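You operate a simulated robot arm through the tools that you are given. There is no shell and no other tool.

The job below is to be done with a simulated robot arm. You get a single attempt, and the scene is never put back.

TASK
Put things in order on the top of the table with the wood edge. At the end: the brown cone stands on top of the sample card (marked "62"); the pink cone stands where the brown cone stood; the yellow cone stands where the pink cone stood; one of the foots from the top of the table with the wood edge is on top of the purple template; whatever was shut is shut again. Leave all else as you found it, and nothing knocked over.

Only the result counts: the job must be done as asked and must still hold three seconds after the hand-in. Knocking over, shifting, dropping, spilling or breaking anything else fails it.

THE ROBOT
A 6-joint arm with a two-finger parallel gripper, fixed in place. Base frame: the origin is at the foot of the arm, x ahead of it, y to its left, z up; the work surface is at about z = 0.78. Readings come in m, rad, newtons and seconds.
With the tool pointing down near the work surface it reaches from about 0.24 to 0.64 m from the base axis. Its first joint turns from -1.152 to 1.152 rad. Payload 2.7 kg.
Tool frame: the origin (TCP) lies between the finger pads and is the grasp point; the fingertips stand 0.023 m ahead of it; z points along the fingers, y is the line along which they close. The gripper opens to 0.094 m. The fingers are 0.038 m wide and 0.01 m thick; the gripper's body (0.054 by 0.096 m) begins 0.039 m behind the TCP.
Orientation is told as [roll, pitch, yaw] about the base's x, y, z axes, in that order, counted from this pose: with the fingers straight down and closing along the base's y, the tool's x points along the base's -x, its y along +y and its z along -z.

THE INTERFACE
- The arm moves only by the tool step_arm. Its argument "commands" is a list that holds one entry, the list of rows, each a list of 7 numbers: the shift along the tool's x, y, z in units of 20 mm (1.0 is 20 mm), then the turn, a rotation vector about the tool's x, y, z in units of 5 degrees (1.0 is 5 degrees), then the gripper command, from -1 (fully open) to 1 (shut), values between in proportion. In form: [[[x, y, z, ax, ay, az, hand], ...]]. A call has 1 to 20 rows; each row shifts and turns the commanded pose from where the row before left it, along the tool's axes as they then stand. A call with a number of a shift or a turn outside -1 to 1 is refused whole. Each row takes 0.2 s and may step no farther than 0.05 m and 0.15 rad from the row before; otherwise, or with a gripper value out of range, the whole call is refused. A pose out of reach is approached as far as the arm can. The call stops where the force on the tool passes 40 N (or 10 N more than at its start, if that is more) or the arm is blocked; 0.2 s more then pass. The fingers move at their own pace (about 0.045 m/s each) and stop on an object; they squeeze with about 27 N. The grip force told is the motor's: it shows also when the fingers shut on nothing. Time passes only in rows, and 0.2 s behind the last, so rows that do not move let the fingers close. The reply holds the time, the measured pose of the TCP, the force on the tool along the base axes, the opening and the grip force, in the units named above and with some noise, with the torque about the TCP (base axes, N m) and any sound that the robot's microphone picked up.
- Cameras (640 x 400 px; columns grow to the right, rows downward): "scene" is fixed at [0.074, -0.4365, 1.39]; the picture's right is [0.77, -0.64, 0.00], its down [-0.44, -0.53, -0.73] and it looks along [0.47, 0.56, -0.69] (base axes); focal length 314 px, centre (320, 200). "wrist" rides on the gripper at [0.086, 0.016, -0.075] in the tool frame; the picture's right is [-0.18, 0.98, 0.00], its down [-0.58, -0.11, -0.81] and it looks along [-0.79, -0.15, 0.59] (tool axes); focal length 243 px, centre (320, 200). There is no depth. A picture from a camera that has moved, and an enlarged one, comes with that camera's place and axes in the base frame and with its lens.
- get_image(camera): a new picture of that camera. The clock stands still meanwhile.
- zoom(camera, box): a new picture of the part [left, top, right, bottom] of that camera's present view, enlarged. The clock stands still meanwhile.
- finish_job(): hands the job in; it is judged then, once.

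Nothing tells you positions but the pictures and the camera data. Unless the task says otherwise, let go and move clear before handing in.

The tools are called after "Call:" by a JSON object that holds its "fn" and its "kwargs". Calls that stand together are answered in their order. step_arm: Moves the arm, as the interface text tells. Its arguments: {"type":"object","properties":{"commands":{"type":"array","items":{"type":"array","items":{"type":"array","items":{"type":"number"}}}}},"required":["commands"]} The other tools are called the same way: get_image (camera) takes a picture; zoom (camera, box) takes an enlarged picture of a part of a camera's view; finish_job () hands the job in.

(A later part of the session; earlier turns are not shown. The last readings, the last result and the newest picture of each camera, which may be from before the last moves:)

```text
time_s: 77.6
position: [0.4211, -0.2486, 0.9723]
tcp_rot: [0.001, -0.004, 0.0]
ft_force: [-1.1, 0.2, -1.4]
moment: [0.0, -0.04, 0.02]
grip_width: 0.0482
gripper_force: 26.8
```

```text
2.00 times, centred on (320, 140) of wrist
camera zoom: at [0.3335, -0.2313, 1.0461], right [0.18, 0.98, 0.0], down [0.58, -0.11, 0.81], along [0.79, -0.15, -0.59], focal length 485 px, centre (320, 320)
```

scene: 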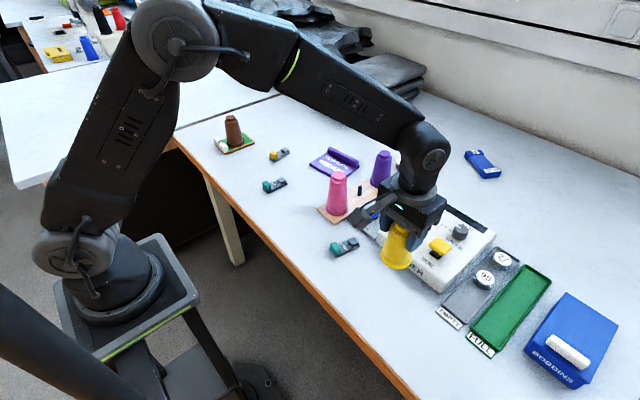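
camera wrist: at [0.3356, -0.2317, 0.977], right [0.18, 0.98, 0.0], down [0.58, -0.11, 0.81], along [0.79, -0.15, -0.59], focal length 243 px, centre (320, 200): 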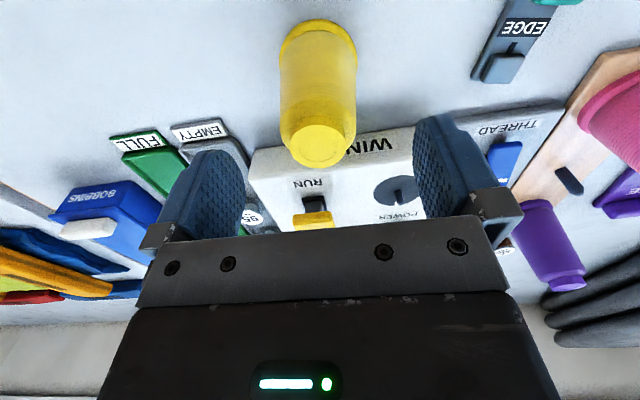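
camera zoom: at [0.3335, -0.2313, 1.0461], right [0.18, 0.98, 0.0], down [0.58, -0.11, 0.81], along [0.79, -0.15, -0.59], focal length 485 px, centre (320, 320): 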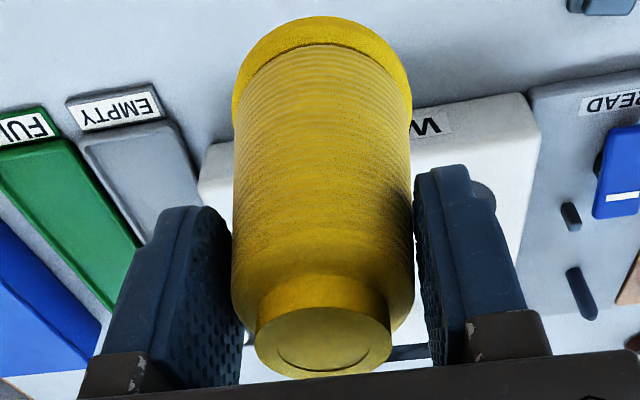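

Yellow is stable in the grip. I'll carry it over the winder, keeping away from pink, to (0.58, -0.12), then approach the free peg along y.

Call:
{"fn": "step_arm", "kwargs": {"commands": [[[-0.2, 0.2, 0, 0, 0, 0, 1], [-0.45, 0.4, 0, 0, 0, 0, 1], [-0.5, 0.4, 0, 0, 0, 0, 1], [-0.5, 0.4, 0, 0, 0, 0, 1], [-0.5, 0.4, 0, 0, 0, 0, 1], [-0.5, 0.4, 0, 0, 0, 0, 1], [-0.5, 0.4, 0, 0, 0, 0, 1], [-0.5, 0.4, 0, 0, 0, 0, 1], [-0.5, 0.4, 0, 0, 0, 0, 1], [-0.5, 0.4, 0, 0, 0, 0, 1], [-0.5, 0.4, 0, 0, 0, 0, 1], [-0.5, 0.4, 0, 0, 0, 0, 1], [-0.5, 0.4, 0, 0, 0, 0, 1], [-0.5, 0.4, 0, 0, 0, 0, 1], [-0.5, 0.4, 0, 0, 0, 0, 1], [-0.5, 0.4, 0, 0, 0, 0, 1], [-0.3, 0.3, 0, 0, 0, 0, 1], [0, 0.2, 0, 0, 0, 0, 1], [0, 0, 0, 0, 0, 0, 1]]]}}

Call:
{"fn": "get_image", "kwargs": {"camera": "scene"}}

Call:
{"fn": "get_image", "kwargs": {"camera": "wrist"}}

```text
time_s: 81.6
position: [0.5794, -0.1146, 0.9724]
tcp_rot: [0.003, -0.003, 0.0]
ft_force: [1.0, -0.2, -1.4]
moment: [0.01, 0.03, -0.01]
grip_width: 0.0481
gripper_force: 26.5
```

```text
taken
```

scene: 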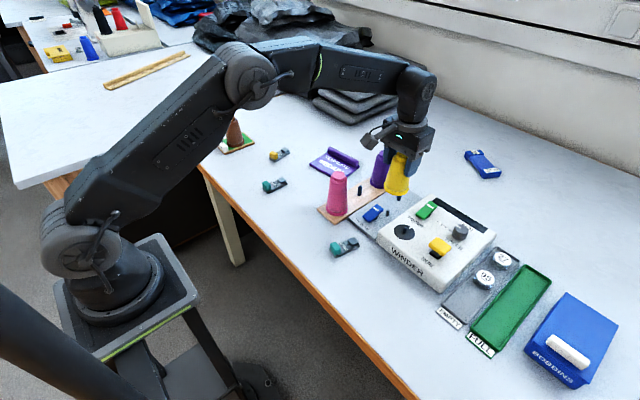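

```text
taken
camera wrist: at [0.4925, -0.0981, 1.0468], right [0.18, 0.98, 0.0], down [0.58, -0.11, 0.81], along [0.79, -0.15, -0.59], focal length 243 px, centre (320, 200)
```

wrist: 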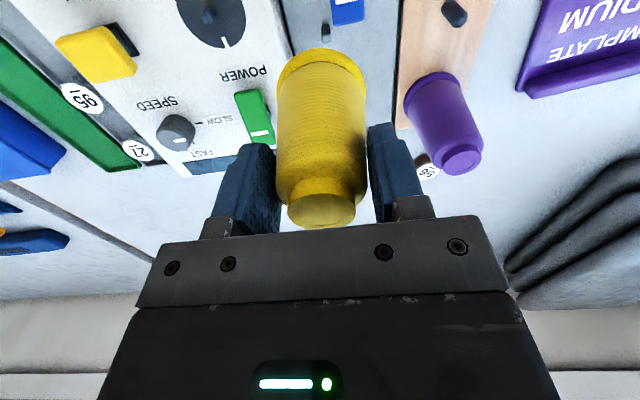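

I'll zoom the wrist view on the free peg to measure it once more, now that it is visible.

Call:
{"fn": "zoom", "kwargs": {"camera": "wrist", "box": [400, 0, 500, 60]}}

Call:
{"fn": "zoom", "kwargs": {"camera": "scene", "box": [310, 130, 430, 230]}}

```text
6.40 times, centred on (450, 30) of wrist
camera zoom: at [0.4925, -0.0981, 1.0468], right [0.18, 0.98, 0.0], down [0.58, -0.11, 0.81], along [0.79, -0.15, -0.59], focal length 1553 px, centre (-512, 1288)
```

zoom: 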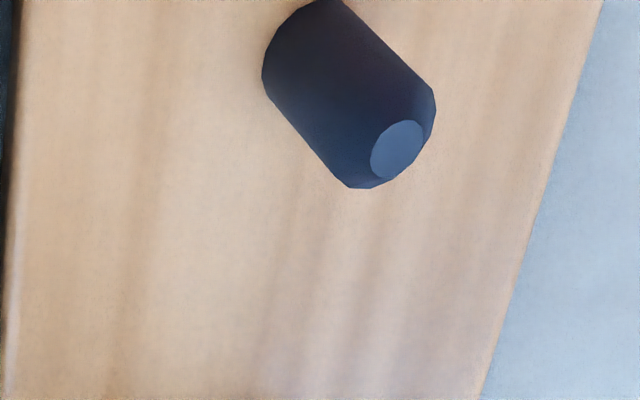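

```text
4.00 times, centred on (370, 180) of scene
camera zoom: at [0.074, -0.4365, 1.39], right [0.77, -0.64, 0.0], down [-0.44, -0.53, -0.73], along [0.47, 0.56, -0.69], focal length 1256 px, centre (120, 280)
```

zoom: 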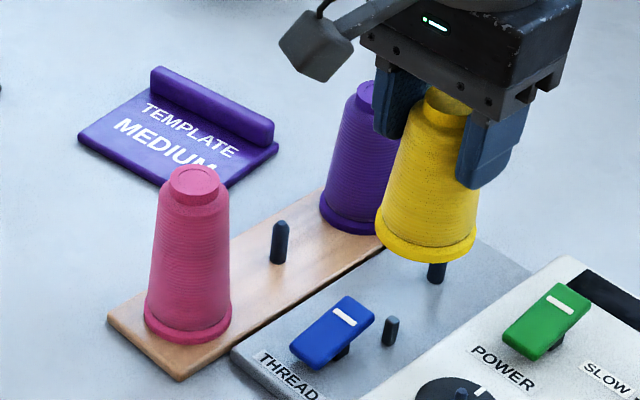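

The peg measures (0.580, -0.004). I'll move along y to bring yellow above it at (0.5795, -0.003).

Call:
{"fn": "step_arm", "kwargs": {"commands": [[[0, 0.25, 0, 0, 0, 0, 1], [0, 0.5, 0, 0, 0, 0, 1], [0, 0.5, 0, 0, 0, 0, 1], [0, 0.5, 0, 0, 0, 0, 1], [0, 0.5, 0, 0, 0, 0, 1], [0, 0.5, 0, 0, 0, 0, 1], [0, 0.5, 0, 0, 0, 0, 1], [0, 0.5, 0, 0, 0, 0, 1], [0, 0.5, 0, 0, 0, 0, 1], [0, 0.5, 0, 0, 0, 0, 1], [0, 0.5, 0, 0, 0, 0, 1], [0, 0.3, 0, 0, 0, 0, 1], [0, 0, 0, 0, 0, 0, 1], [0, 0, 0, 0, 0, 0, 1]]]}}

Call:
{"fn": "zoom", "kwargs": {"camera": "scene", "box": [310, 120, 430, 220]}}

Call:
{"fn": "get_image", "kwargs": {"camera": "wrist"}}

```text
time_s: 84.6
position: [0.5806, -0.0042, 0.9708]
tcp_rot: [0.002, -0.004, 0.001]
ft_force: [0.6, 0.3, -1.3]
moment: [-0.03, -0.01, 0.01]
grip_width: 0.0478
gripper_force: 27.3
```

```text
4.00 times, centred on (370, 170) of scene
camera zoom: at [0.074, -0.4365, 1.39], right [0.77, -0.64, 0.0], down [-0.44, -0.53, -0.73], along [0.47, 0.56, -0.69], focal length 1256 px, centre (120, 320)
```

zoom: 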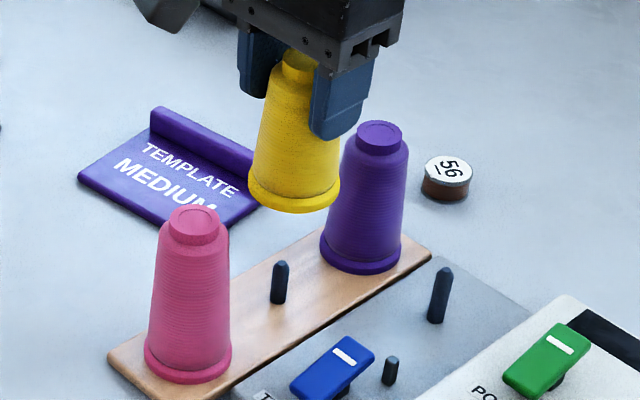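

```text
taken
camera wrist: at [0.4935, 0.0131, 1.0457], right [0.18, 0.98, 0.0], down [0.58, -0.11, 0.81], along [0.79, -0.15, -0.59], focal length 243 px, centre (320, 200)
```

wrist: 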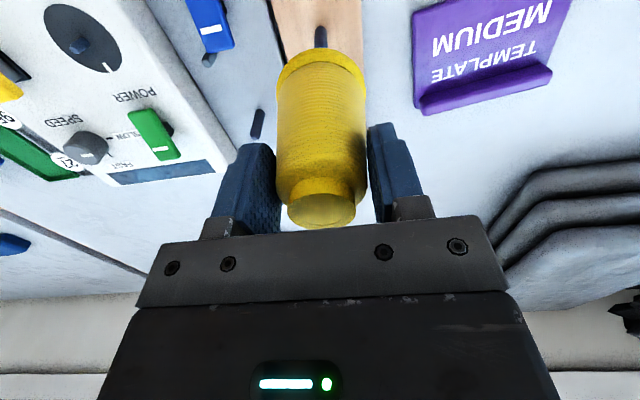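

Yellow appears about 2 mm forward in the grip, so I'll correct by -2 mm in x and +1 mm in y, then descend to just above the peg tip.

Call:
{"fn": "step_arm", "kwargs": {"commands": [[[0.1, 0.05, 0.15, 0, 0, 0, 1], [0, 0, 0.3, 0, 0, 0, 1], [0, 0, 0.3, 0, 0, 0, 1], [0, 0, 0.3, 0, 0, 0, 1], [0, 0, 0.3, 0, 0, 0, 1], [0, 0, 0.3, 0, 0, 0, 1], [0, 0, 0.3, 0, 0, 0, 1], [0, 0, 0.3, 0, 0, 0, 1], [0, 0, 0.25, 0, 0, 0, 1], [0, 0, 0.15, 0, 0, 0, 1], [0, 0, 0, 0, 0, 0, 1], [0, 0, 0, 0, 0, 0, 1]]]}}

Call:
{"fn": "zoom", "kwargs": {"camera": "scene", "box": [320, 130, 420, 210]}}

Call:
{"fn": "get_image", "kwargs": {"camera": "wrist"}}

```text
time_s: 87.2
position: [0.5778, -0.0029, 0.9198]
tcp_rot: [0.002, -0.003, 0.0]
ft_force: [-0.6, 0.5, -2.1]
moment: [-0.01, 0.02, -0.01]
grip_width: 0.048
gripper_force: 27.3
```

```text
5.00 times, centred on (370, 170) of scene
camera zoom: at [0.074, -0.4365, 1.39], right [0.77, -0.64, 0.0], down [-0.44, -0.53, -0.73], along [0.47, 0.56, -0.69], focal length 1570 px, centre (70, 350)
```

zoom: 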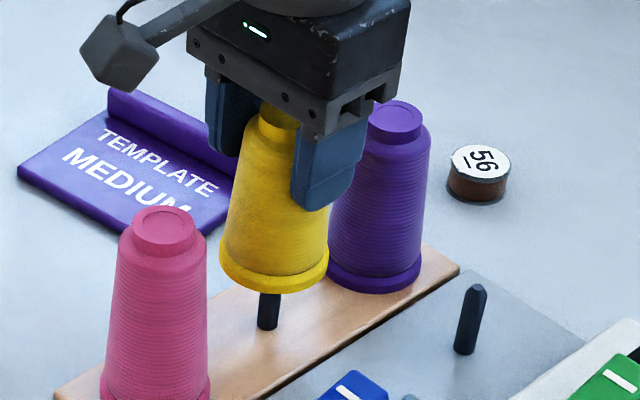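

```text
taken
camera wrist: at [0.491, 0.0142, 0.9941], right [0.18, 0.98, 0.0], down [0.58, -0.11, 0.81], along [0.79, -0.15, -0.59], focal length 243 px, centre (320, 200)
```

wrist: 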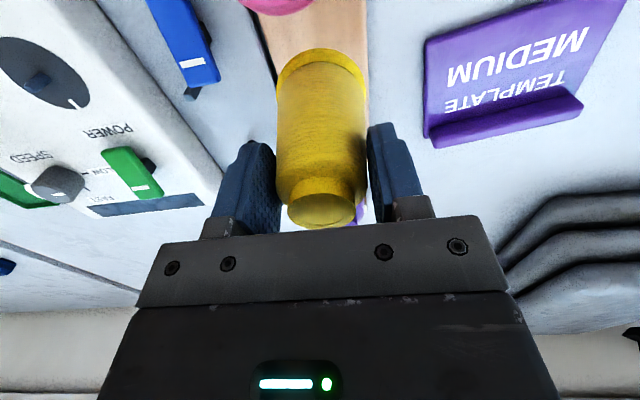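

The flange projects exactly where expected over the peg. I'll descend slowly onto it.

Call:
{"fn": "step_arm", "kwargs": {"commands": [[[0, 0, 0.15, 0, 0, 0, 1], [0, 0, 0.15, 0, 0, 0, 1], [0, 0, 0.1, 0, 0, 0, 1], [0, 0, 0.1, 0, 0, 0, 1], [0, 0, 0.1, 0, 0, 0, 1]]]}}

Call:
{"fn": "step_arm", "kwargs": {"commands": [[[0, 0, 0.1, 0, 0, 0, 1], [0, 0, 0.1, 0, 0, 0, 1], [0, 0, 0.1, 0, 0, 0, 1]]]}}

Call:
{"fn": "zoom", "kwargs": {"camera": "scene", "box": [320, 130, 420, 210]}}

```text
time_s: 88.4
position: [0.5785, -0.0024, 0.9084]
tcp_rot: [0.001, -0.003, 0.001]
ft_force: [-0.5, -0.3, -0.9]
moment: [-0.02, 0.0, 0.0]
grip_width: 0.0481
gripper_force: 27.0
```

```text
time_s: 89.2
position: [0.5777, -0.0039, 0.9017]
tcp_rot: [0.002, -0.003, 0.001]
ft_force: [-0.2, 0.0, -2.3]
moment: [-0.02, 0.03, 0.0]
grip_width: 0.0478
gripper_force: 27.2
```

```text
5.00 times, centred on (370, 170) of scene
camera zoom: at [0.074, -0.4365, 1.39], right [0.77, -0.64, 0.0], down [-0.44, -0.53, -0.73], along [0.47, 0.56, -0.69], focal length 1570 px, centre (70, 350)
```

zoom: 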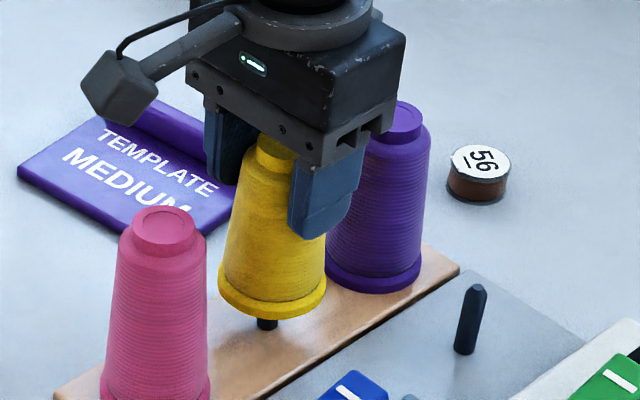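

The peg is inside the cone, with no contact force. Continuing down slowly.

Call:
{"fn": "step_arm", "kwargs": {"commands": [[[0, 0, 0.1, 0, 0, 0, 1], [0, 0, 0.1, 0, 0, 0, 1], [0, 0, 0.1, 0, 0, 0, 1], [0, 0, 0.1, 0, 0, 0, 1], [0, 0, 0.1, 0, 0, 0, 1], [0, 0, 0.1, 0, 0, 0, 1]]]}}

Call:
{"fn": "step_arm", "kwargs": {"commands": [[[0, 0, 0.1, 0, 0, 0, 1], [0, 0, 0.1, 0, 0, 0, 1], [0, 0, 0.1, 0, 0, 0, 1], [0, 0, 0.1, 0, 0, 0, 1], [0, 0, 0.1, 0, 0, 0, 1], [0, 0, 0.1, 0, 0, 0, 1]]]}}

Call:
{"fn": "zoom", "kwargs": {"camera": "scene", "box": [320, 130, 420, 210]}}

Call:
{"fn": "get_image", "kwargs": {"camera": "wrist"}}

```text
time_s: 90.6
position: [0.5781, -0.0025, 0.8893]
tcp_rot: [0.001, -0.003, 0.001]
ft_force: [-0.8, 0.3, -1.8]
moment: [0.01, 0.05, 0.01]
grip_width: 0.048
gripper_force: 27.4
```

```text
time_s: 92.0
position: [0.5779, -0.0033, 0.8764]
tcp_rot: [0.003, -0.003, 0.002]
ft_force: [-0.1, 0.8, -0.5]
moment: [0.01, -0.02, -0.01]
grip_width: 0.0479
gripper_force: 27.1
```

```text
5.00 times, centred on (370, 170) of scene
camera zoom: at [0.074, -0.4365, 1.39], right [0.77, -0.64, 0.0], down [-0.44, -0.53, -0.73], along [0.47, 0.56, -0.69], focal length 1570 px, centre (70, 350)
```

zoom: 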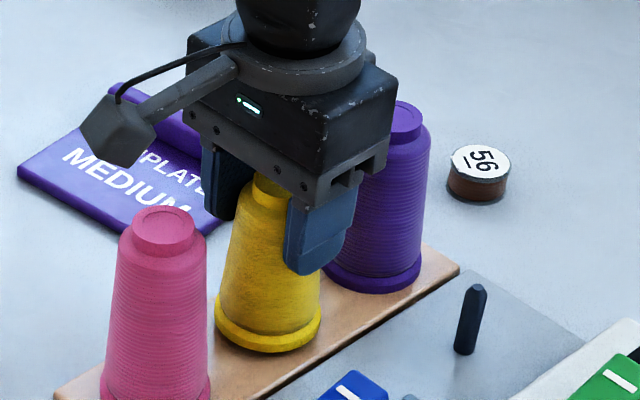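

```text
taken
camera wrist: at [0.4909, 0.0137, 0.952], right [0.18, 0.98, 0.0], down [0.58, -0.11, 0.81], along [0.79, -0.15, -0.59], focal length 243 px, centre (320, 200)
```

wrist: 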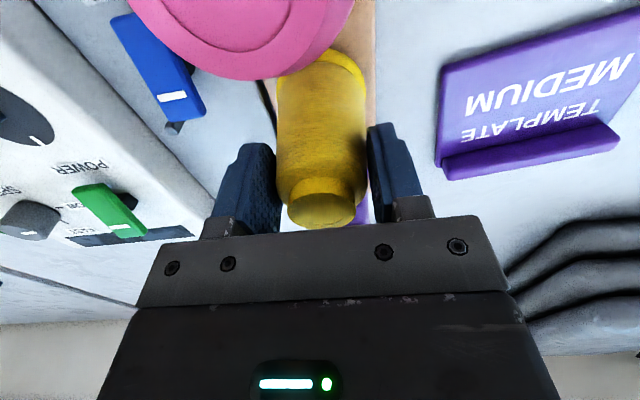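

About 6 mm remain and the wrist camera clears pink. I'll feel for contact in small steps.

Call:
{"fn": "step_arm", "kwargs": {"commands": [[[0, 0, 0.1, 0, 0, 0, 1], [0, 0, 0.1, 0, 0, 0, 1], [0, 0, 0, 0, 0, 0, 1]]]}}

Call:
{"fn": "step_arm", "kwargs": {"commands": [[[0, 0, 0.07, 0, 0, 0, 1], [0, 0, 0, 0, 0, 0, 1]]]}}

```text
time_s: 92.8
position: [0.5779, -0.0029, 0.8743]
tcp_rot: [0.0, -0.005, 0.001]
ft_force: [0.3, -0.1, -1.4]
moment: [0.01, 0.0, 0.03]
grip_width: 0.0483
gripper_force: 26.6
```

```text
time_s: 93.4
position: [0.5787, -0.0025, 0.8729]
tcp_rot: [0.003, -0.003, 0.0]
ft_force: [-0.6, 0.6, -1.0]
moment: [-0.03, 0.01, 0.01]
grip_width: 0.0479
gripper_force: 26.8
```

Call:
{"fn": "step_arm", "kwargs": {"commands": [[[0, 0, 0.07, 0, 0, 0, 1], [0, 0, 0, 0, 0, 0, 1]]]}}

Call:
{"fn": "step_arm", "kwargs": {"commands": [[[0, 0, 0.05, 0, 0, 0, 1], [0, 0, 0, 0, 0, 0, 1]]]}}

Call:
{"fn": "zoom", "kwargs": {"camera": "scene", "box": [330, 140, 410, 220]}}

```text
time_s: 94.0
position: [0.5785, -0.0024, 0.8721]
tcp_rot: [0.001, -0.003, 0.0]
ft_force: [-0.4, 0.5, 0.7]
moment: [-0.02, 0.03, 0.04]
grip_width: 0.048
gripper_force: 27.2
```

```text
time_s: 94.6
position: [0.5788, -0.0015, 0.8705]
tcp_rot: [0.001, -0.005, 0.0]
ft_force: [-4.2, -0.6, 12.2]
moment: [-0.13, 0.22, 0.06]
grip_width: 0.0478
gripper_force: 27.0
```

```text
5.00 times, centred on (370, 180) of scene
camera zoom: at [0.0737, -0.4365, 1.39], right [0.77, -0.64, 0.0], down [-0.44, -0.53, -0.73], along [0.47, 0.56, -0.69], focal length 1570 px, centre (70, 300)
```

zoom: 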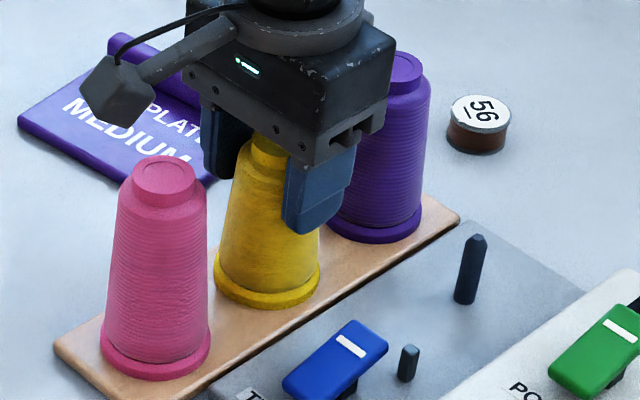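

Yellow has seated on the board (contact 12 N). I'll relieve slightly, open, and rise straight up.

Call:
{"fn": "step_arm", "kwargs": {"commands": [[[0, 0, -0.05, 0, 0, 0, 1], [0, 0, 0, 0, 0, 0, 0.2], [0, 0, 0, 0, 0, 0, -0.4], [0, 0, 0, 0, 0, 0, -0.4], [0, 0, 0, 0, 0, 0, -0.4]]]}}

Call:
{"fn": "step_arm", "kwargs": {"commands": [[[0, 0, -0.2, 0, 0, 0, -0.4], [0, 0, -0.5, 0, 0, 0, -0.4], [0, 0, -0.9, 0, 0, 0, -0.4], [0, 0, -1, 0, 0, 0, -0.4], [0, 0, -1, 0, 0, 0, -1], [0, 0, -1, 0, 0, 0, -1], [0, 0, -0.7, 0, 0, 0, -1], [0, 0, 0, 0, 0, 0, -1]]]}}

Call:
{"fn": "get_image", "kwargs": {"camera": "wrist"}}

Call:
{"fn": "zoom", "kwargs": {"camera": "scene", "box": [300, 120, 420, 230]}}

```text
time_s: 95.8
position: [0.5789, -0.0034, 0.8706]
tcp_rot: [0.003, -0.003, 0.001]
ft_force: [-0.2, 0.3, 0.4]
moment: [0.01, 0.0, 0.01]
grip_width: 0.066
gripper_force: 0.1
```

```text
time_s: 97.6
position: [0.5774, -0.0022, 0.9764]
tcp_rot: [0.001, -0.004, -0.001]
ft_force: [0.6, 0.0, -0.1]
moment: [-0.02, 0.02, 0.01]
grip_width: 0.0943
gripper_force: 0.1
```

```text
taken
camera wrist: at [0.4897, 0.0144, 1.0509], right [0.18, 0.98, 0.0], down [0.58, -0.11, 0.81], along [0.79, -0.15, -0.59], focal length 243 px, centre (320, 200)
```

wrist: 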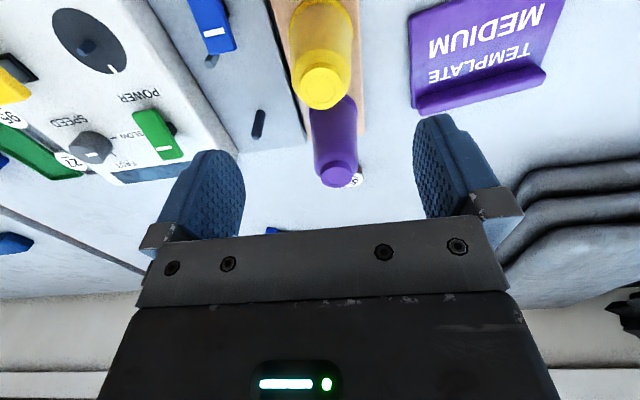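

```text
3.64 times, centred on (360, 175) of scene
camera zoom: at [0.074, -0.4365, 1.39], right [0.77, -0.64, 0.0], down [-0.44, -0.53, -0.73], along [0.47, 0.56, -0.69], focal length 1142 px, centre (174, 291)
```

zoom: 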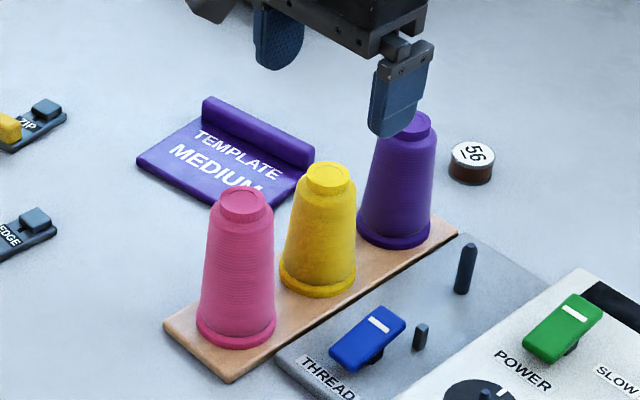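

All three cones are placed well. Now the foot: I'll measure the purple template with both cameras, then look at the foots.

Call:
{"fn": "zoom", "kwargs": {"camera": "wrist", "box": [390, 0, 570, 130]}}

Call:
{"fn": "zoom", "kwargs": {"camera": "scene", "box": [300, 130, 380, 190]}}

Call:
{"fn": "zoom", "kwargs": {"camera": "scene", "box": [250, 140, 310, 200]}}

```text
3.08 times, centred on (480, 65) of wrist
camera zoom: at [0.4897, 0.0144, 1.0509], right [0.18, 0.98, 0.0], down [0.58, -0.11, 0.81], along [0.79, -0.15, -0.59], focal length 746 px, centre (-172, 615)
```

zoom: 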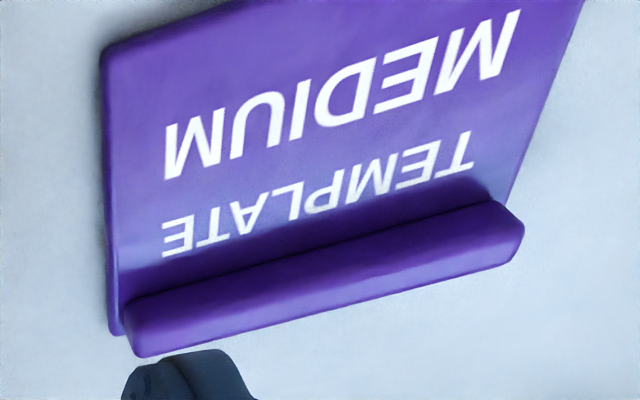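

```text
6.67 times, centred on (340, 160) of scene
camera zoom: at [0.074, -0.4365, 1.39], right [0.77, -0.64, 0.0], down [-0.44, -0.53, -0.73], along [0.47, 0.56, -0.69], focal length 2094 px, centre (187, 467)
```

zoom: 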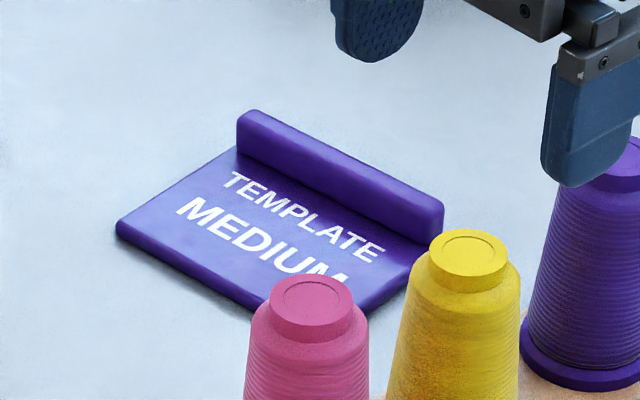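

```text
6.67 times, centred on (280, 170) of scene
camera zoom: at [0.074, -0.4365, 1.39], right [0.77, -0.64, 0.0], down [-0.44, -0.53, -0.73], along [0.47, 0.56, -0.69], focal length 2094 px, centre (587, 400)
```

zoom: 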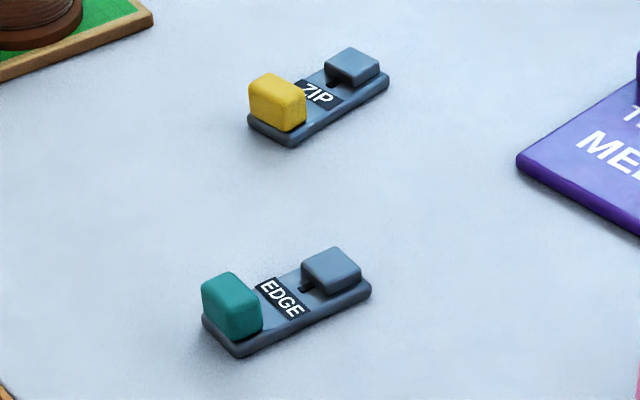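

The template's flat spans about x 0.577–0.66 and y 0.08–0.21, rotated about 7°. I'll take the "EDGE" foot at about (0.424, 0.19), gripping its teal block end, so first I hover there for a close look.

Call:
{"fn": "step_arm", "kwargs": {"commands": [[[0.5, 0.5, 0, 0, 0, 0, -1], [0.9, 0.9, 0, 0, 0, 0, -1], [0.95, 0.95, 0, 0, 0, 0, -1], [0.95, 0.95, 0, 0, 0, 0, -1], [0.95, 0.95, 0, 0, 0, 0, -1], [0.95, 0.95, 0, 0, 0, 0, -1], [0.95, 0.95, 0, 0, 0, 0, -1], [0.95, 0.95, 0, 0, 0, 0, -1], [0.95, 0.95, 0, 0, 0, 0, -1], [0.85, 0.95, 0, 0, 0, 0, -1], [0.4, 0.6, 0.3, 0, 0, 0, -1], [0, 0, 0.8, 0, 0, 0, -1], [0, 0, 0.8, 0, 0, 0, -1], [0, 0, 0.4, 0, 0, 0, -1], [0, 0, 0, 0, 0, 0, -1], [0, 0, 0, 0, 0, 0, -1]]]}}

Call:
{"fn": "get_image", "kwargs": {"camera": "wrist"}}

Call:
{"fn": "zoom", "kwargs": {"camera": "wrist", "box": [260, 20, 400, 150]}}

```text
time_s: 101.0
position: [0.3924, 0.1887, 0.93]
tcp_rot: [0.002, -0.005, 0.0]
ft_force: [0.8, 0.2, -0.2]
moment: [-0.02, 0.01, -0.04]
grip_width: 0.0939
gripper_force: 0.0
```

```text
taken
camera wrist: at [0.3059, 0.2064, 1.0044], right [0.18, 0.98, 0.0], down [0.58, -0.11, 0.81], along [0.79, -0.15, -0.59], focal length 243 px, centre (320, 200)
```

wrist: 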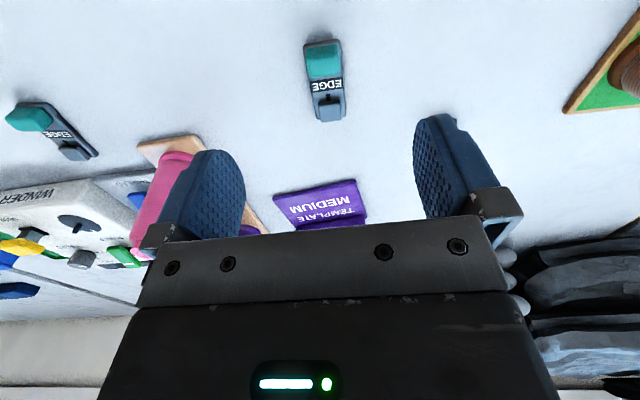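

```text
3.08 times, centred on (330, 85) of wrist
camera zoom: at [0.3059, 0.2064, 1.0044], right [0.18, 0.98, 0.0], down [0.58, -0.11, 0.81], along [0.79, -0.15, -0.59], focal length 746 px, centre (289, 554)
```

zoom: 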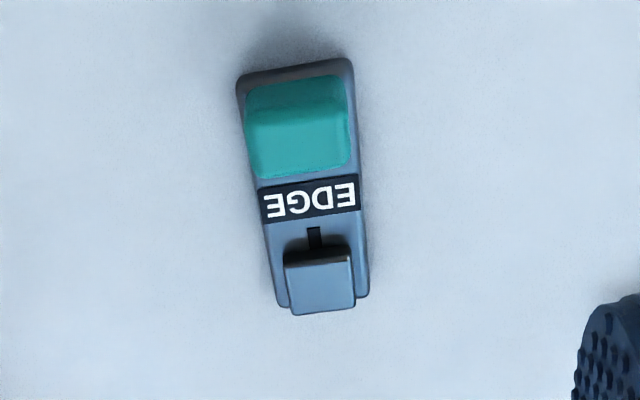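

The EDGE foot's base is about 71×31 mm, centred at (0.4235, 0.191), turned about -2.5°; the teal block top is near z 0.804. I'll position over it at x≈0.410 with a matching turn and descend partway.

Call:
{"fn": "step_arm", "kwargs": {"commands": [[[-0.44, 0.06, 0.6, 0, 0, 0, -0.5], [-0.44, 0.06, 0.9, 0, 0, 0, -0.4], [0, 0, 0.9, 0, 0, 0.25, -0.3], [0, 0, 0.9, 0, 0, 0.25, -0.3], [0, 0, 0.8, 0, 0, 0, -0.3], [0, 0, 0.5, 0, 0, 0, -0.3], [0, 0, 0.2, 0, 0, 0, -0.3], [0, 0, 0, 0, 0, 0, -0.3], [0, 0, 0, 0, 0, 0, -0.3]]]}}

Call:
{"fn": "get_image", "kwargs": {"camera": "wrist"}}

Call:
{"fn": "zoom", "kwargs": {"camera": "scene", "box": [230, 140, 320, 210]}}

```text
time_s: 103.0
position: [0.4106, 0.1927, 0.8351]
tcp_rot: [0.003, -0.004, -0.044]
ft_force: [0.0, 0.5, -0.7]
moment: [0.0, 0.01, 0.01]
grip_width: 0.0608
gripper_force: 0.1
```

```text
taken
camera wrist: at [0.3234, 0.213, 0.9096], right [0.23, 0.97, 0.0], down [0.57, -0.14, 0.81], along [0.79, -0.18, -0.59], focal length 243 px, centre (320, 200)
```

wrist: 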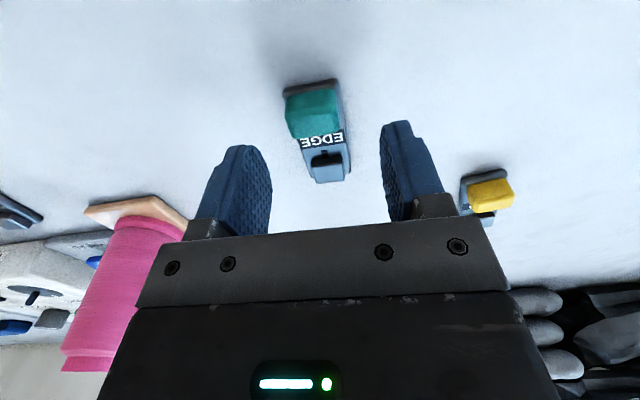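

```text
5.71 times, centred on (275, 175) of scene
camera zoom: at [0.074, -0.4365, 1.39], right [0.77, -0.64, 0.0], down [-0.44, -0.53, -0.73], along [0.47, 0.56, -0.69], focal length 1795 px, centre (577, 343)
```

zoom: 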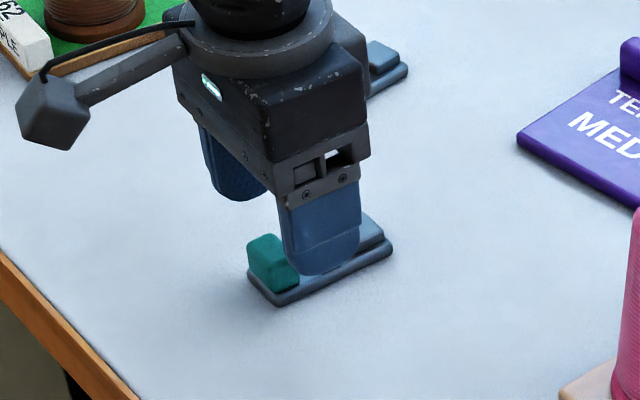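

The foot lies centred between the fingers. I'll descend to where the fingertips are just above the table, slowly.

Call:
{"fn": "step_arm", "kwargs": {"commands": [[[0, 0, 0.4, 0, 0, 0, -0.3], [0, 0, 0.4, 0, 0, 0, -0.3], [0, 0, 0.3, 0, 0, 0, -0.3], [0, 0, 0.2, 0, 0, 0, -0.3], [0, 0, 0, 0, 0, 0, -0.3]]]}}

Call:
{"fn": "zoom", "kwargs": {"camera": "wrist", "box": [220, 60, 440, 240]}}

Call:
{"fn": "zoom", "kwargs": {"camera": "scene", "box": [245, 155, 305, 205]}}

```text
time_s: 104.2
position: [0.4106, 0.1918, 0.8091]
tcp_rot: [0.002, -0.004, -0.042]
ft_force: [-0.7, 0.0, 0.4]
moment: [0.02, -0.05, 0.0]
grip_width: 0.0611
gripper_force: 0.0
```

```text
2.22 times, centred on (330, 150) of wrist
camera zoom: at [0.324, 0.2124, 0.884], right [0.23, 0.97, 0.0], down [0.57, -0.14, 0.81], along [0.79, -0.18, -0.59], focal length 539 px, centre (298, 311)
```

zoom: 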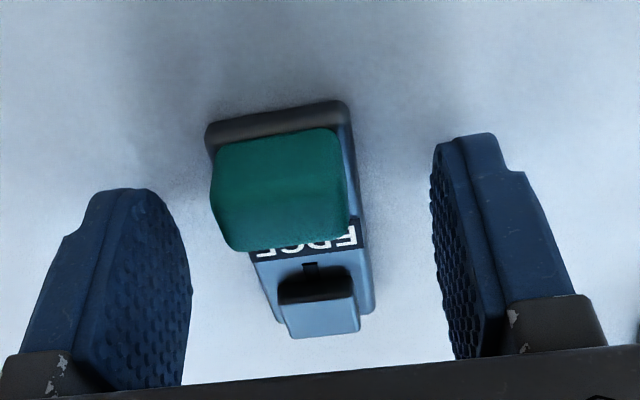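

```text
8.00 times, centred on (275, 180) of scene
camera zoom: at [0.074, -0.4365, 1.39], right [0.77, -0.64, 0.0], down [-0.44, -0.53, -0.73], along [0.47, 0.56, -0.69], focal length 2513 px, centre (680, 360)
```

zoom: 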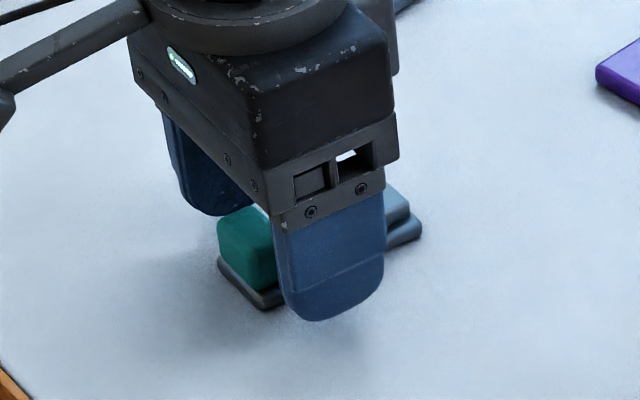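

I'll lower another 2.5 mm and close on the foot.

Call:
{"fn": "step_arm", "kwargs": {"commands": [[[0, 0, 0.13, 0, 0, 0, -0.3], [0, 0, 0, 0, 0, 0, -0.3], [0, 0, 0, 0, 0, 0, 0.1], [0, 0, 0, 0, 0, 0, 0.5], [0, 0, 0, 0, 0, 0, 1], [0, 0, 0, 0, 0, 0, 1], [0, 0, 0, 0, 0, 0, 1]]]}}

Call:
{"fn": "zoom", "kwargs": {"camera": "wrist", "box": [220, 60, 440, 240]}}

Call:
{"fn": "zoom", "kwargs": {"camera": "scene", "box": [245, 155, 305, 205]}}

```text
time_s: 105.8
position: [0.4102, 0.1926, 0.8057]
tcp_rot: [0.001, -0.003, -0.044]
ft_force: [-0.4, 0.1, 0.4]
moment: [0.03, -0.02, 0.02]
grip_width: 0.0311
gripper_force: 27.7
```

```text
2.22 times, centred on (330, 150) of wrist
camera zoom: at [0.3236, 0.2125, 0.8806], right [0.23, 0.97, 0.0], down [0.57, -0.14, 0.81], along [0.79, -0.18, -0.59], focal length 539 px, centre (298, 311)
```

zoom: 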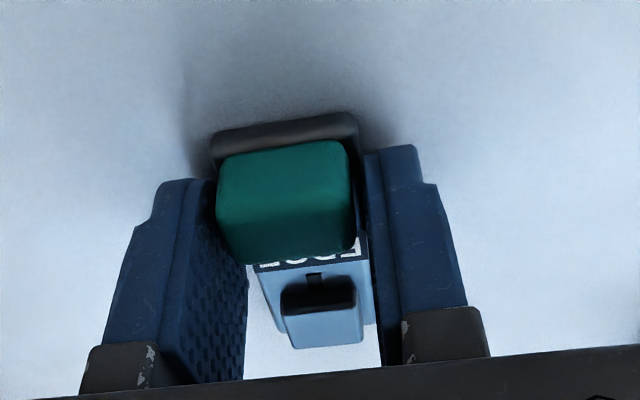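

```text
8.00 times, centred on (275, 180) of scene
camera zoom: at [0.074, -0.4365, 1.39], right [0.77, -0.64, 0.0], down [-0.44, -0.53, -0.73], along [0.47, 0.56, -0.69], focal length 2513 px, centre (680, 360)
```

zoom: 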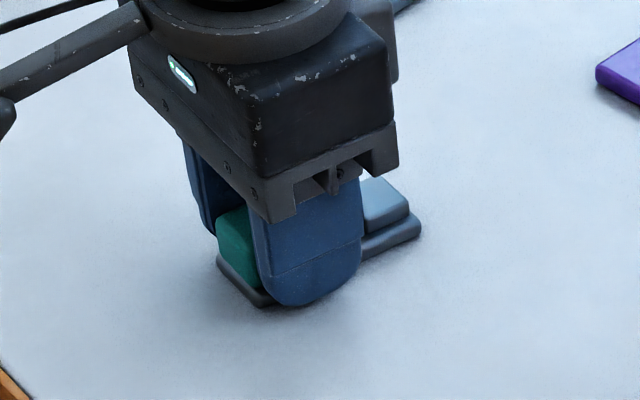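

Gripped the foot's base at 0.031 m width. I'll lift slowly and check it hangs level.

Call:
{"fn": "step_arm", "kwargs": {"commands": [[[0, 0, -0.1, 0, 0, 0, 1], [0, 0, -0.15, 0, 0, 0, 1], [0, 0, -0.2, 0, 0, 0, 1], [0, 0, -0.3, 0, 0, 0, 1], [0, 0, -0.3, 0, 0, 0, 1], [0, 0, -0.3, 0, 0, 0, 1], [0, 0, -0.3, 0, 0, 0, 1], [0, 0, -0.3, 0, 0, 0, 1], [0, 0, 0, 0, 0, 0, 1]]]}}

Call:
{"fn": "zoom", "kwargs": {"camera": "wrist", "box": [220, 60, 440, 240]}}

Call:
{"fn": "zoom", "kwargs": {"camera": "scene", "box": [245, 145, 305, 195]}}

```text
time_s: 107.8
position: [0.4108, 0.1915, 0.8451]
tcp_rot: [0.002, -0.003, -0.045]
ft_force: [0.7, -0.7, -0.3]
moment: [0.02, 0.01, 0.0]
grip_width: 0.031
gripper_force: 27.1
```

```text
2.22 times, centred on (330, 150) of wrist
camera zoom: at [0.3239, 0.2116, 0.9196], right [0.23, 0.97, 0.0], down [0.57, -0.14, 0.81], along [0.79, -0.18, -0.59], focal length 539 px, centre (298, 311)
```

zoom: 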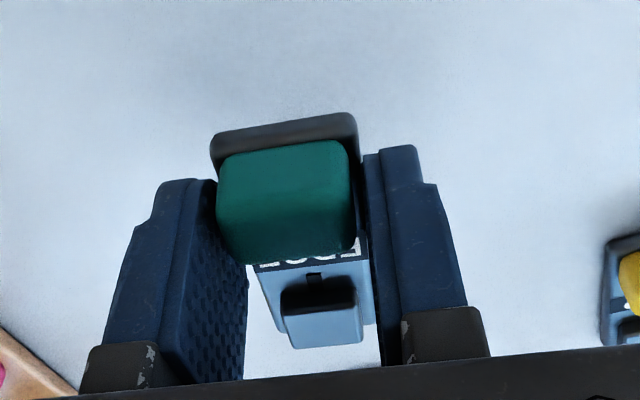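

```text
8.00 times, centred on (275, 170) of scene
camera zoom: at [0.074, -0.4365, 1.39], right [0.77, -0.64, 0.0], down [-0.44, -0.53, -0.73], along [0.47, 0.56, -0.69], focal length 2513 px, centre (680, 440)
```

zoom: 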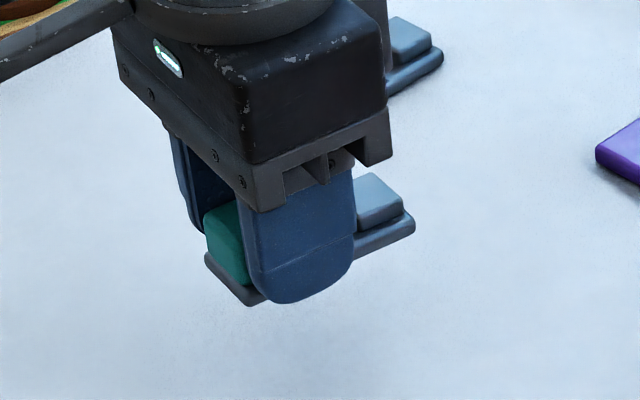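

The foot is held level. I'll raise a little and carry it to above the template, then turn it to match the template's angle.

Call:
{"fn": "step_arm", "kwargs": {"commands": [[[0, 0, -0.4, 0, 0, 0, 1], [0, 0, -0.6, 0, 0, 0, 1], [-0.4, -0.1, -0.25, 0, 0, 0, 1], [-0.7, -0.15, 0, 0, 0, 0, 1], [-0.75, -0.16, 0, 0, 0, 0, 1], [-0.75, -0.16, 0, 0, 0, 0, 1], [-0.75, -0.16, 0, 0, 0, 0, 1], [-0.75, -0.16, 0, 0, 0, 0, 1], [-0.75, -0.16, 0, 0, 0, 0, 1], [-0.75, -0.16, 0, 0, 0, 0, 1], [-0.75, -0.16, 0, 0, 0, 0, 1], [-0.75, -0.16, 0, 0, 0, 0, 1], [-0.75, -0.16, 0, 0, 0, 0, 1], [-0.75, -0.16, 0, 0, 0, 0, 1], [-0.7, -0.16, 0, 0, 0, 0, 1], [-0.49, -0.12, 0, 0, 0, 0, 1], [0, 0, 0, 0, 0, 0, 1], [0, 0, 0, 0, 0, 0, 1]]]}}

Call:
{"fn": "get_image", "kwargs": {"camera": "wrist"}}

Call:
{"fn": "get_image", "kwargs": {"camera": "scene"}}

```text
time_s: 111.6
position: [0.6033, 0.14, 0.8715]
tcp_rot: [0.002, -0.003, -0.044]
ft_force: [1.2, -0.1, -0.8]
moment: [-0.01, 0.0, -0.01]
grip_width: 0.0311
gripper_force: 27.4
```

```text
taken
camera wrist: at [0.5172, 0.1609, 0.9459], right [0.23, 0.97, 0.0], down [0.57, -0.14, 0.81], along [0.79, -0.18, -0.59], focal length 243 px, centre (320, 200)
```

wrist: 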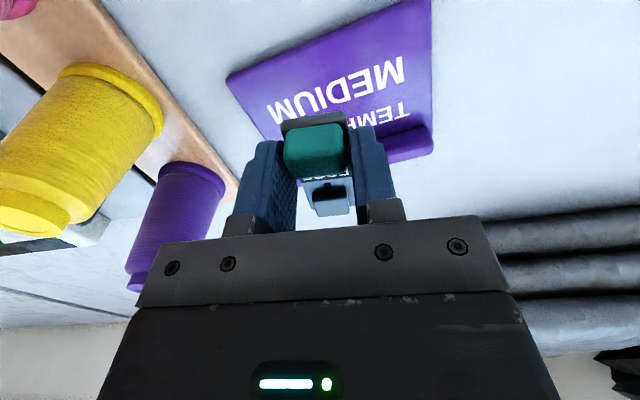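

```text
taken
```

scene: 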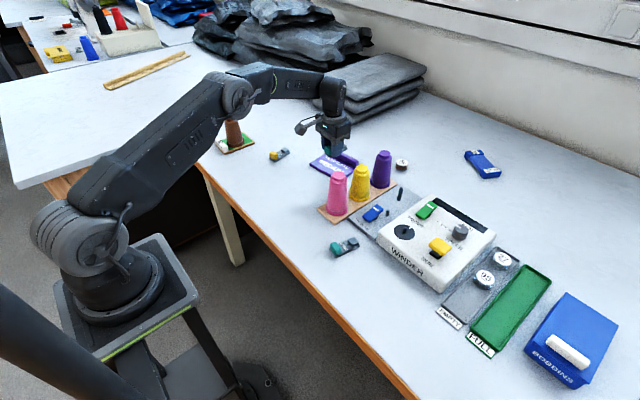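

Positioned over the template. I'll turn by about +10.5° to match the template and descend partway.

Call:
{"fn": "step_arm", "kwargs": {"commands": [[[0, 0, 0, 0, 0, -0.7, 1], [0, 0, 0, 0, 0, -0.7, 1], [-0.04, 0.02, 0, 0, 0, -0.7, 1], [0, 0, 0.4, 0, 0, 0, 1], [0, 0, 0.5, 0, 0, 0, 1], [0, 0, 0.4, 0, 0, 0, 1], [0, 0, 0, 0, 0, 0, 1], [0, 0, 0, 0, 0, 0, 1]]]}}

Call:
{"fn": "get_image", "kwargs": {"camera": "wrist"}}

Call:
{"fn": "zoom", "kwargs": {"camera": "scene", "box": [290, 120, 390, 200]}}

```text
time_s: 113.4
position: [0.6033, 0.1427, 0.8447]
tcp_rot: [0.001, -0.004, 0.14]
ft_force: [0.4, -0.1, -0.5]
moment: [-0.03, 0.0, 0.03]
grip_width: 0.0313
gripper_force: 27.0
```

```text
taken
camera wrist: at [0.5154, 0.1465, 0.9194], right [0.05, 1.0, 0.0], down [0.59, -0.03, 0.81], along [0.81, -0.04, -0.59], focal length 243 px, centre (320, 200)
```

wrist: 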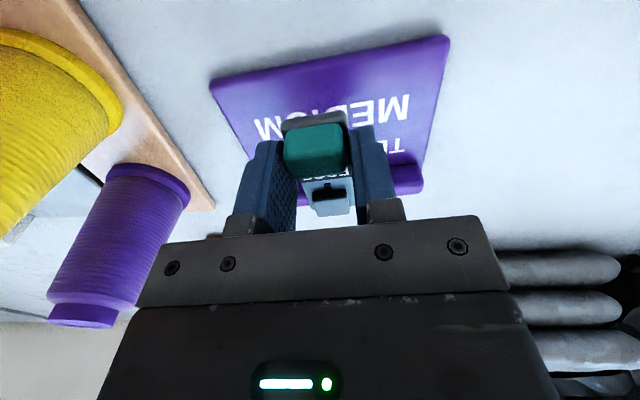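

```text
5.00 times, centred on (340, 160) of scene
camera zoom: at [0.074, -0.4365, 1.39], right [0.77, -0.64, 0.0], down [-0.44, -0.53, -0.73], along [0.47, 0.56, -0.69], focal length 1570 px, centre (220, 400)
```

zoom: 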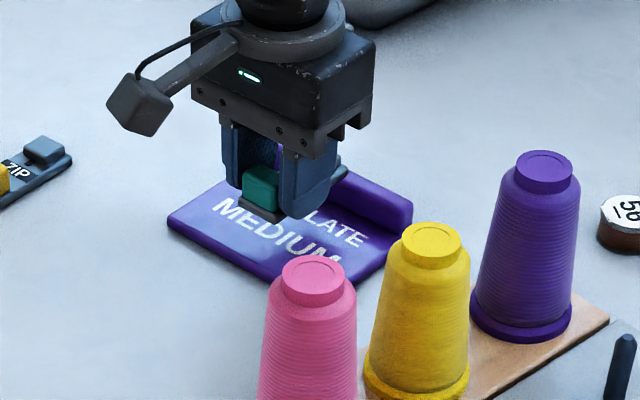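

The foot lines up with the template's axis. I'll nudge 1.5 mm forward and lower toward the template.

Call:
{"fn": "step_arm", "kwargs": {"commands": [[[-0.08, 0, 0.25, 0, 0, 0, 1], [0, 0, 0.3, 0, 0, 0, 1], [0, 0, 0.3, 0, 0, 0, 1], [0, 0, 0.25, 0, 0, 0, 1], [0, 0, 0.15, 0, 0, 0, 1], [0, 0, 0, 0, 0, 0, 1]]]}}

Call:
{"fn": "get_image", "kwargs": {"camera": "wrist"}}

Call:
{"fn": "zoom", "kwargs": {"camera": "scene", "box": [300, 130, 370, 190]}}

```text
time_s: 114.8
position: [0.6052, 0.1418, 0.819]
tcp_rot: [0.0, -0.003, 0.141]
ft_force: [0.0, 0.7, -0.5]
moment: [0.0, 0.01, 0.01]
grip_width: 0.031
gripper_force: 26.9
```

```text
taken
camera wrist: at [0.5175, 0.1463, 0.8931], right [0.05, 1.0, 0.0], down [0.59, -0.03, 0.81], along [0.81, -0.04, -0.59], focal length 243 px, centre (320, 200)
```

wrist: 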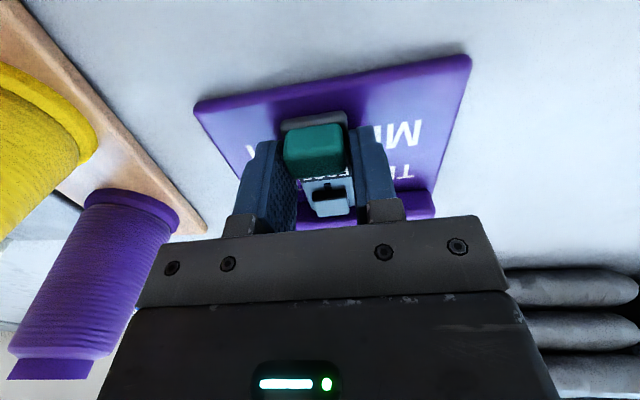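

```text
6.67 times, centred on (335, 160) of scene
camera zoom: at [0.074, -0.4365, 1.39], right [0.77, -0.64, 0.0], down [-0.44, -0.53, -0.73], along [0.47, 0.56, -0.69], focal length 2094 px, centre (220, 467)
```

zoom: 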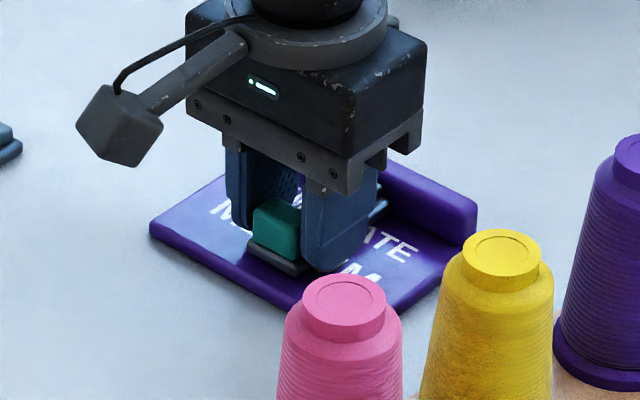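

About 7 mm remain. I'll zoom in to check the gap between the foot's far end and the template's ridge before lowering further.

Call:
{"fn": "zoom", "kwargs": {"camera": "wrist", "box": [230, 80, 410, 240]}}

Call:
{"fn": "zoom", "kwargs": {"camera": "scene", "box": [320, 145, 360, 175]}}

```text
2.50 times, centred on (320, 160) of wrist
camera zoom: at [0.5175, 0.1463, 0.8931], right [0.05, 1.0, 0.0], down [0.59, -0.03, 0.81], along [0.81, -0.04, -0.59], focal length 606 px, centre (320, 300)
```

zoom: 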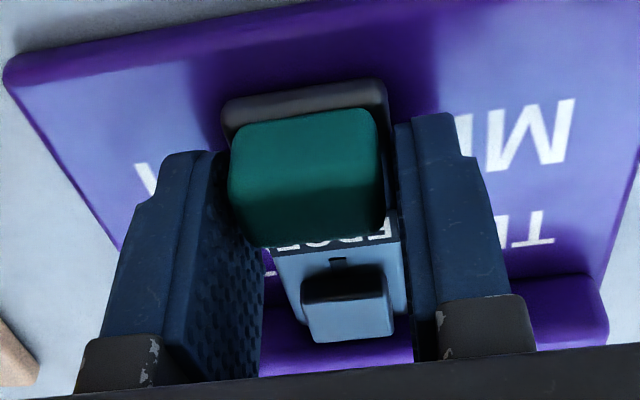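

```text
13.33 times, centred on (340, 160) of scene
camera zoom: at [0.074, -0.4365, 1.39], right [0.77, -0.64, 0.0], down [-0.44, -0.53, -0.73], along [0.47, 0.56, -0.69], focal length 4188 px, centre (53, 733)
```

zoom: 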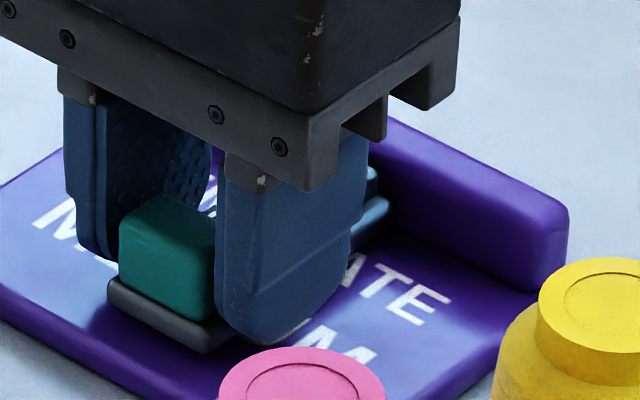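

There is a gap of roughly 5–10 mm on both ends. I'll lower in small steps until contact.

Call:
{"fn": "step_arm", "kwargs": {"commands": [[[0, 0, 0.1, 0, 0, 0, 1], [0, 0, 0.1, 0, 0, 0, 1], [0, 0, 0, 0, 0, 0, 1]]]}}

Call:
{"fn": "step_arm", "kwargs": {"commands": [[[0, 0, 0.07, 0, 0, 0, 1], [0, 0, 0, 0, 0, 0, 1]]]}}

```text
time_s: 115.6
position: [0.6062, 0.1413, 0.815]
tcp_rot: [0.001, -0.005, 0.141]
ft_force: [-0.3, 1.0, 4.2]
moment: [0.03, 0.09, -0.01]
grip_width: 0.0312
gripper_force: 26.9
```

```text
time_s: 116.2
position: [0.6068, 0.1416, 0.8152]
tcp_rot: [0.003, -0.007, 0.139]
ft_force: [-2.8, 1.0, 13.4]
moment: [0.02, 0.19, 0.02]
grip_width: 0.0311
gripper_force: 26.6
```

Contact at 13 N. I'll look before releasing, to be sure the foot rests flat on the template rather than on the ridge.

Call:
{"fn": "zoom", "kwargs": {"camera": "scene", "box": [320, 145, 360, 175]}}

Call:
{"fn": "zoom", "kwargs": {"camera": "wrist", "box": [230, 80, 410, 240]}}

```text
13.33 times, centred on (340, 160) of scene
camera zoom: at [0.0737, -0.4365, 1.39], right [0.77, -0.64, 0.0], down [-0.44, -0.53, -0.73], along [0.47, 0.56, -0.69], focal length 4188 px, centre (53, 733)
```

zoom: 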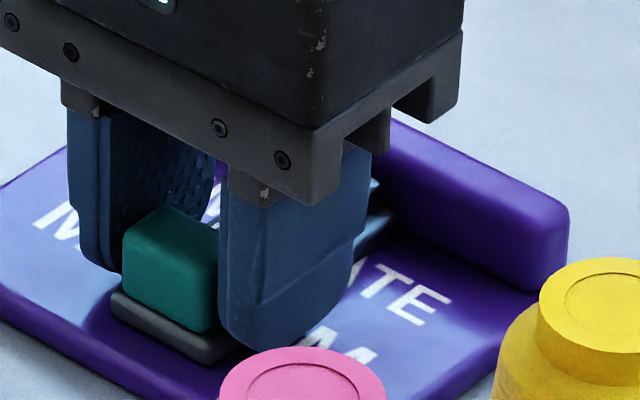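

```text
2.50 times, centred on (320, 160) of wrist
camera zoom: at [0.5177, 0.1457, 0.8897], right [0.05, 1.0, 0.0], down [0.59, -0.03, 0.81], along [0.81, -0.04, -0.59], focal length 606 px, centre (320, 300)
```

zoom: 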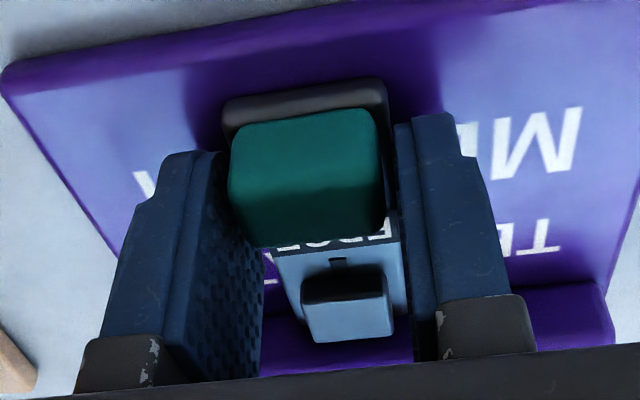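

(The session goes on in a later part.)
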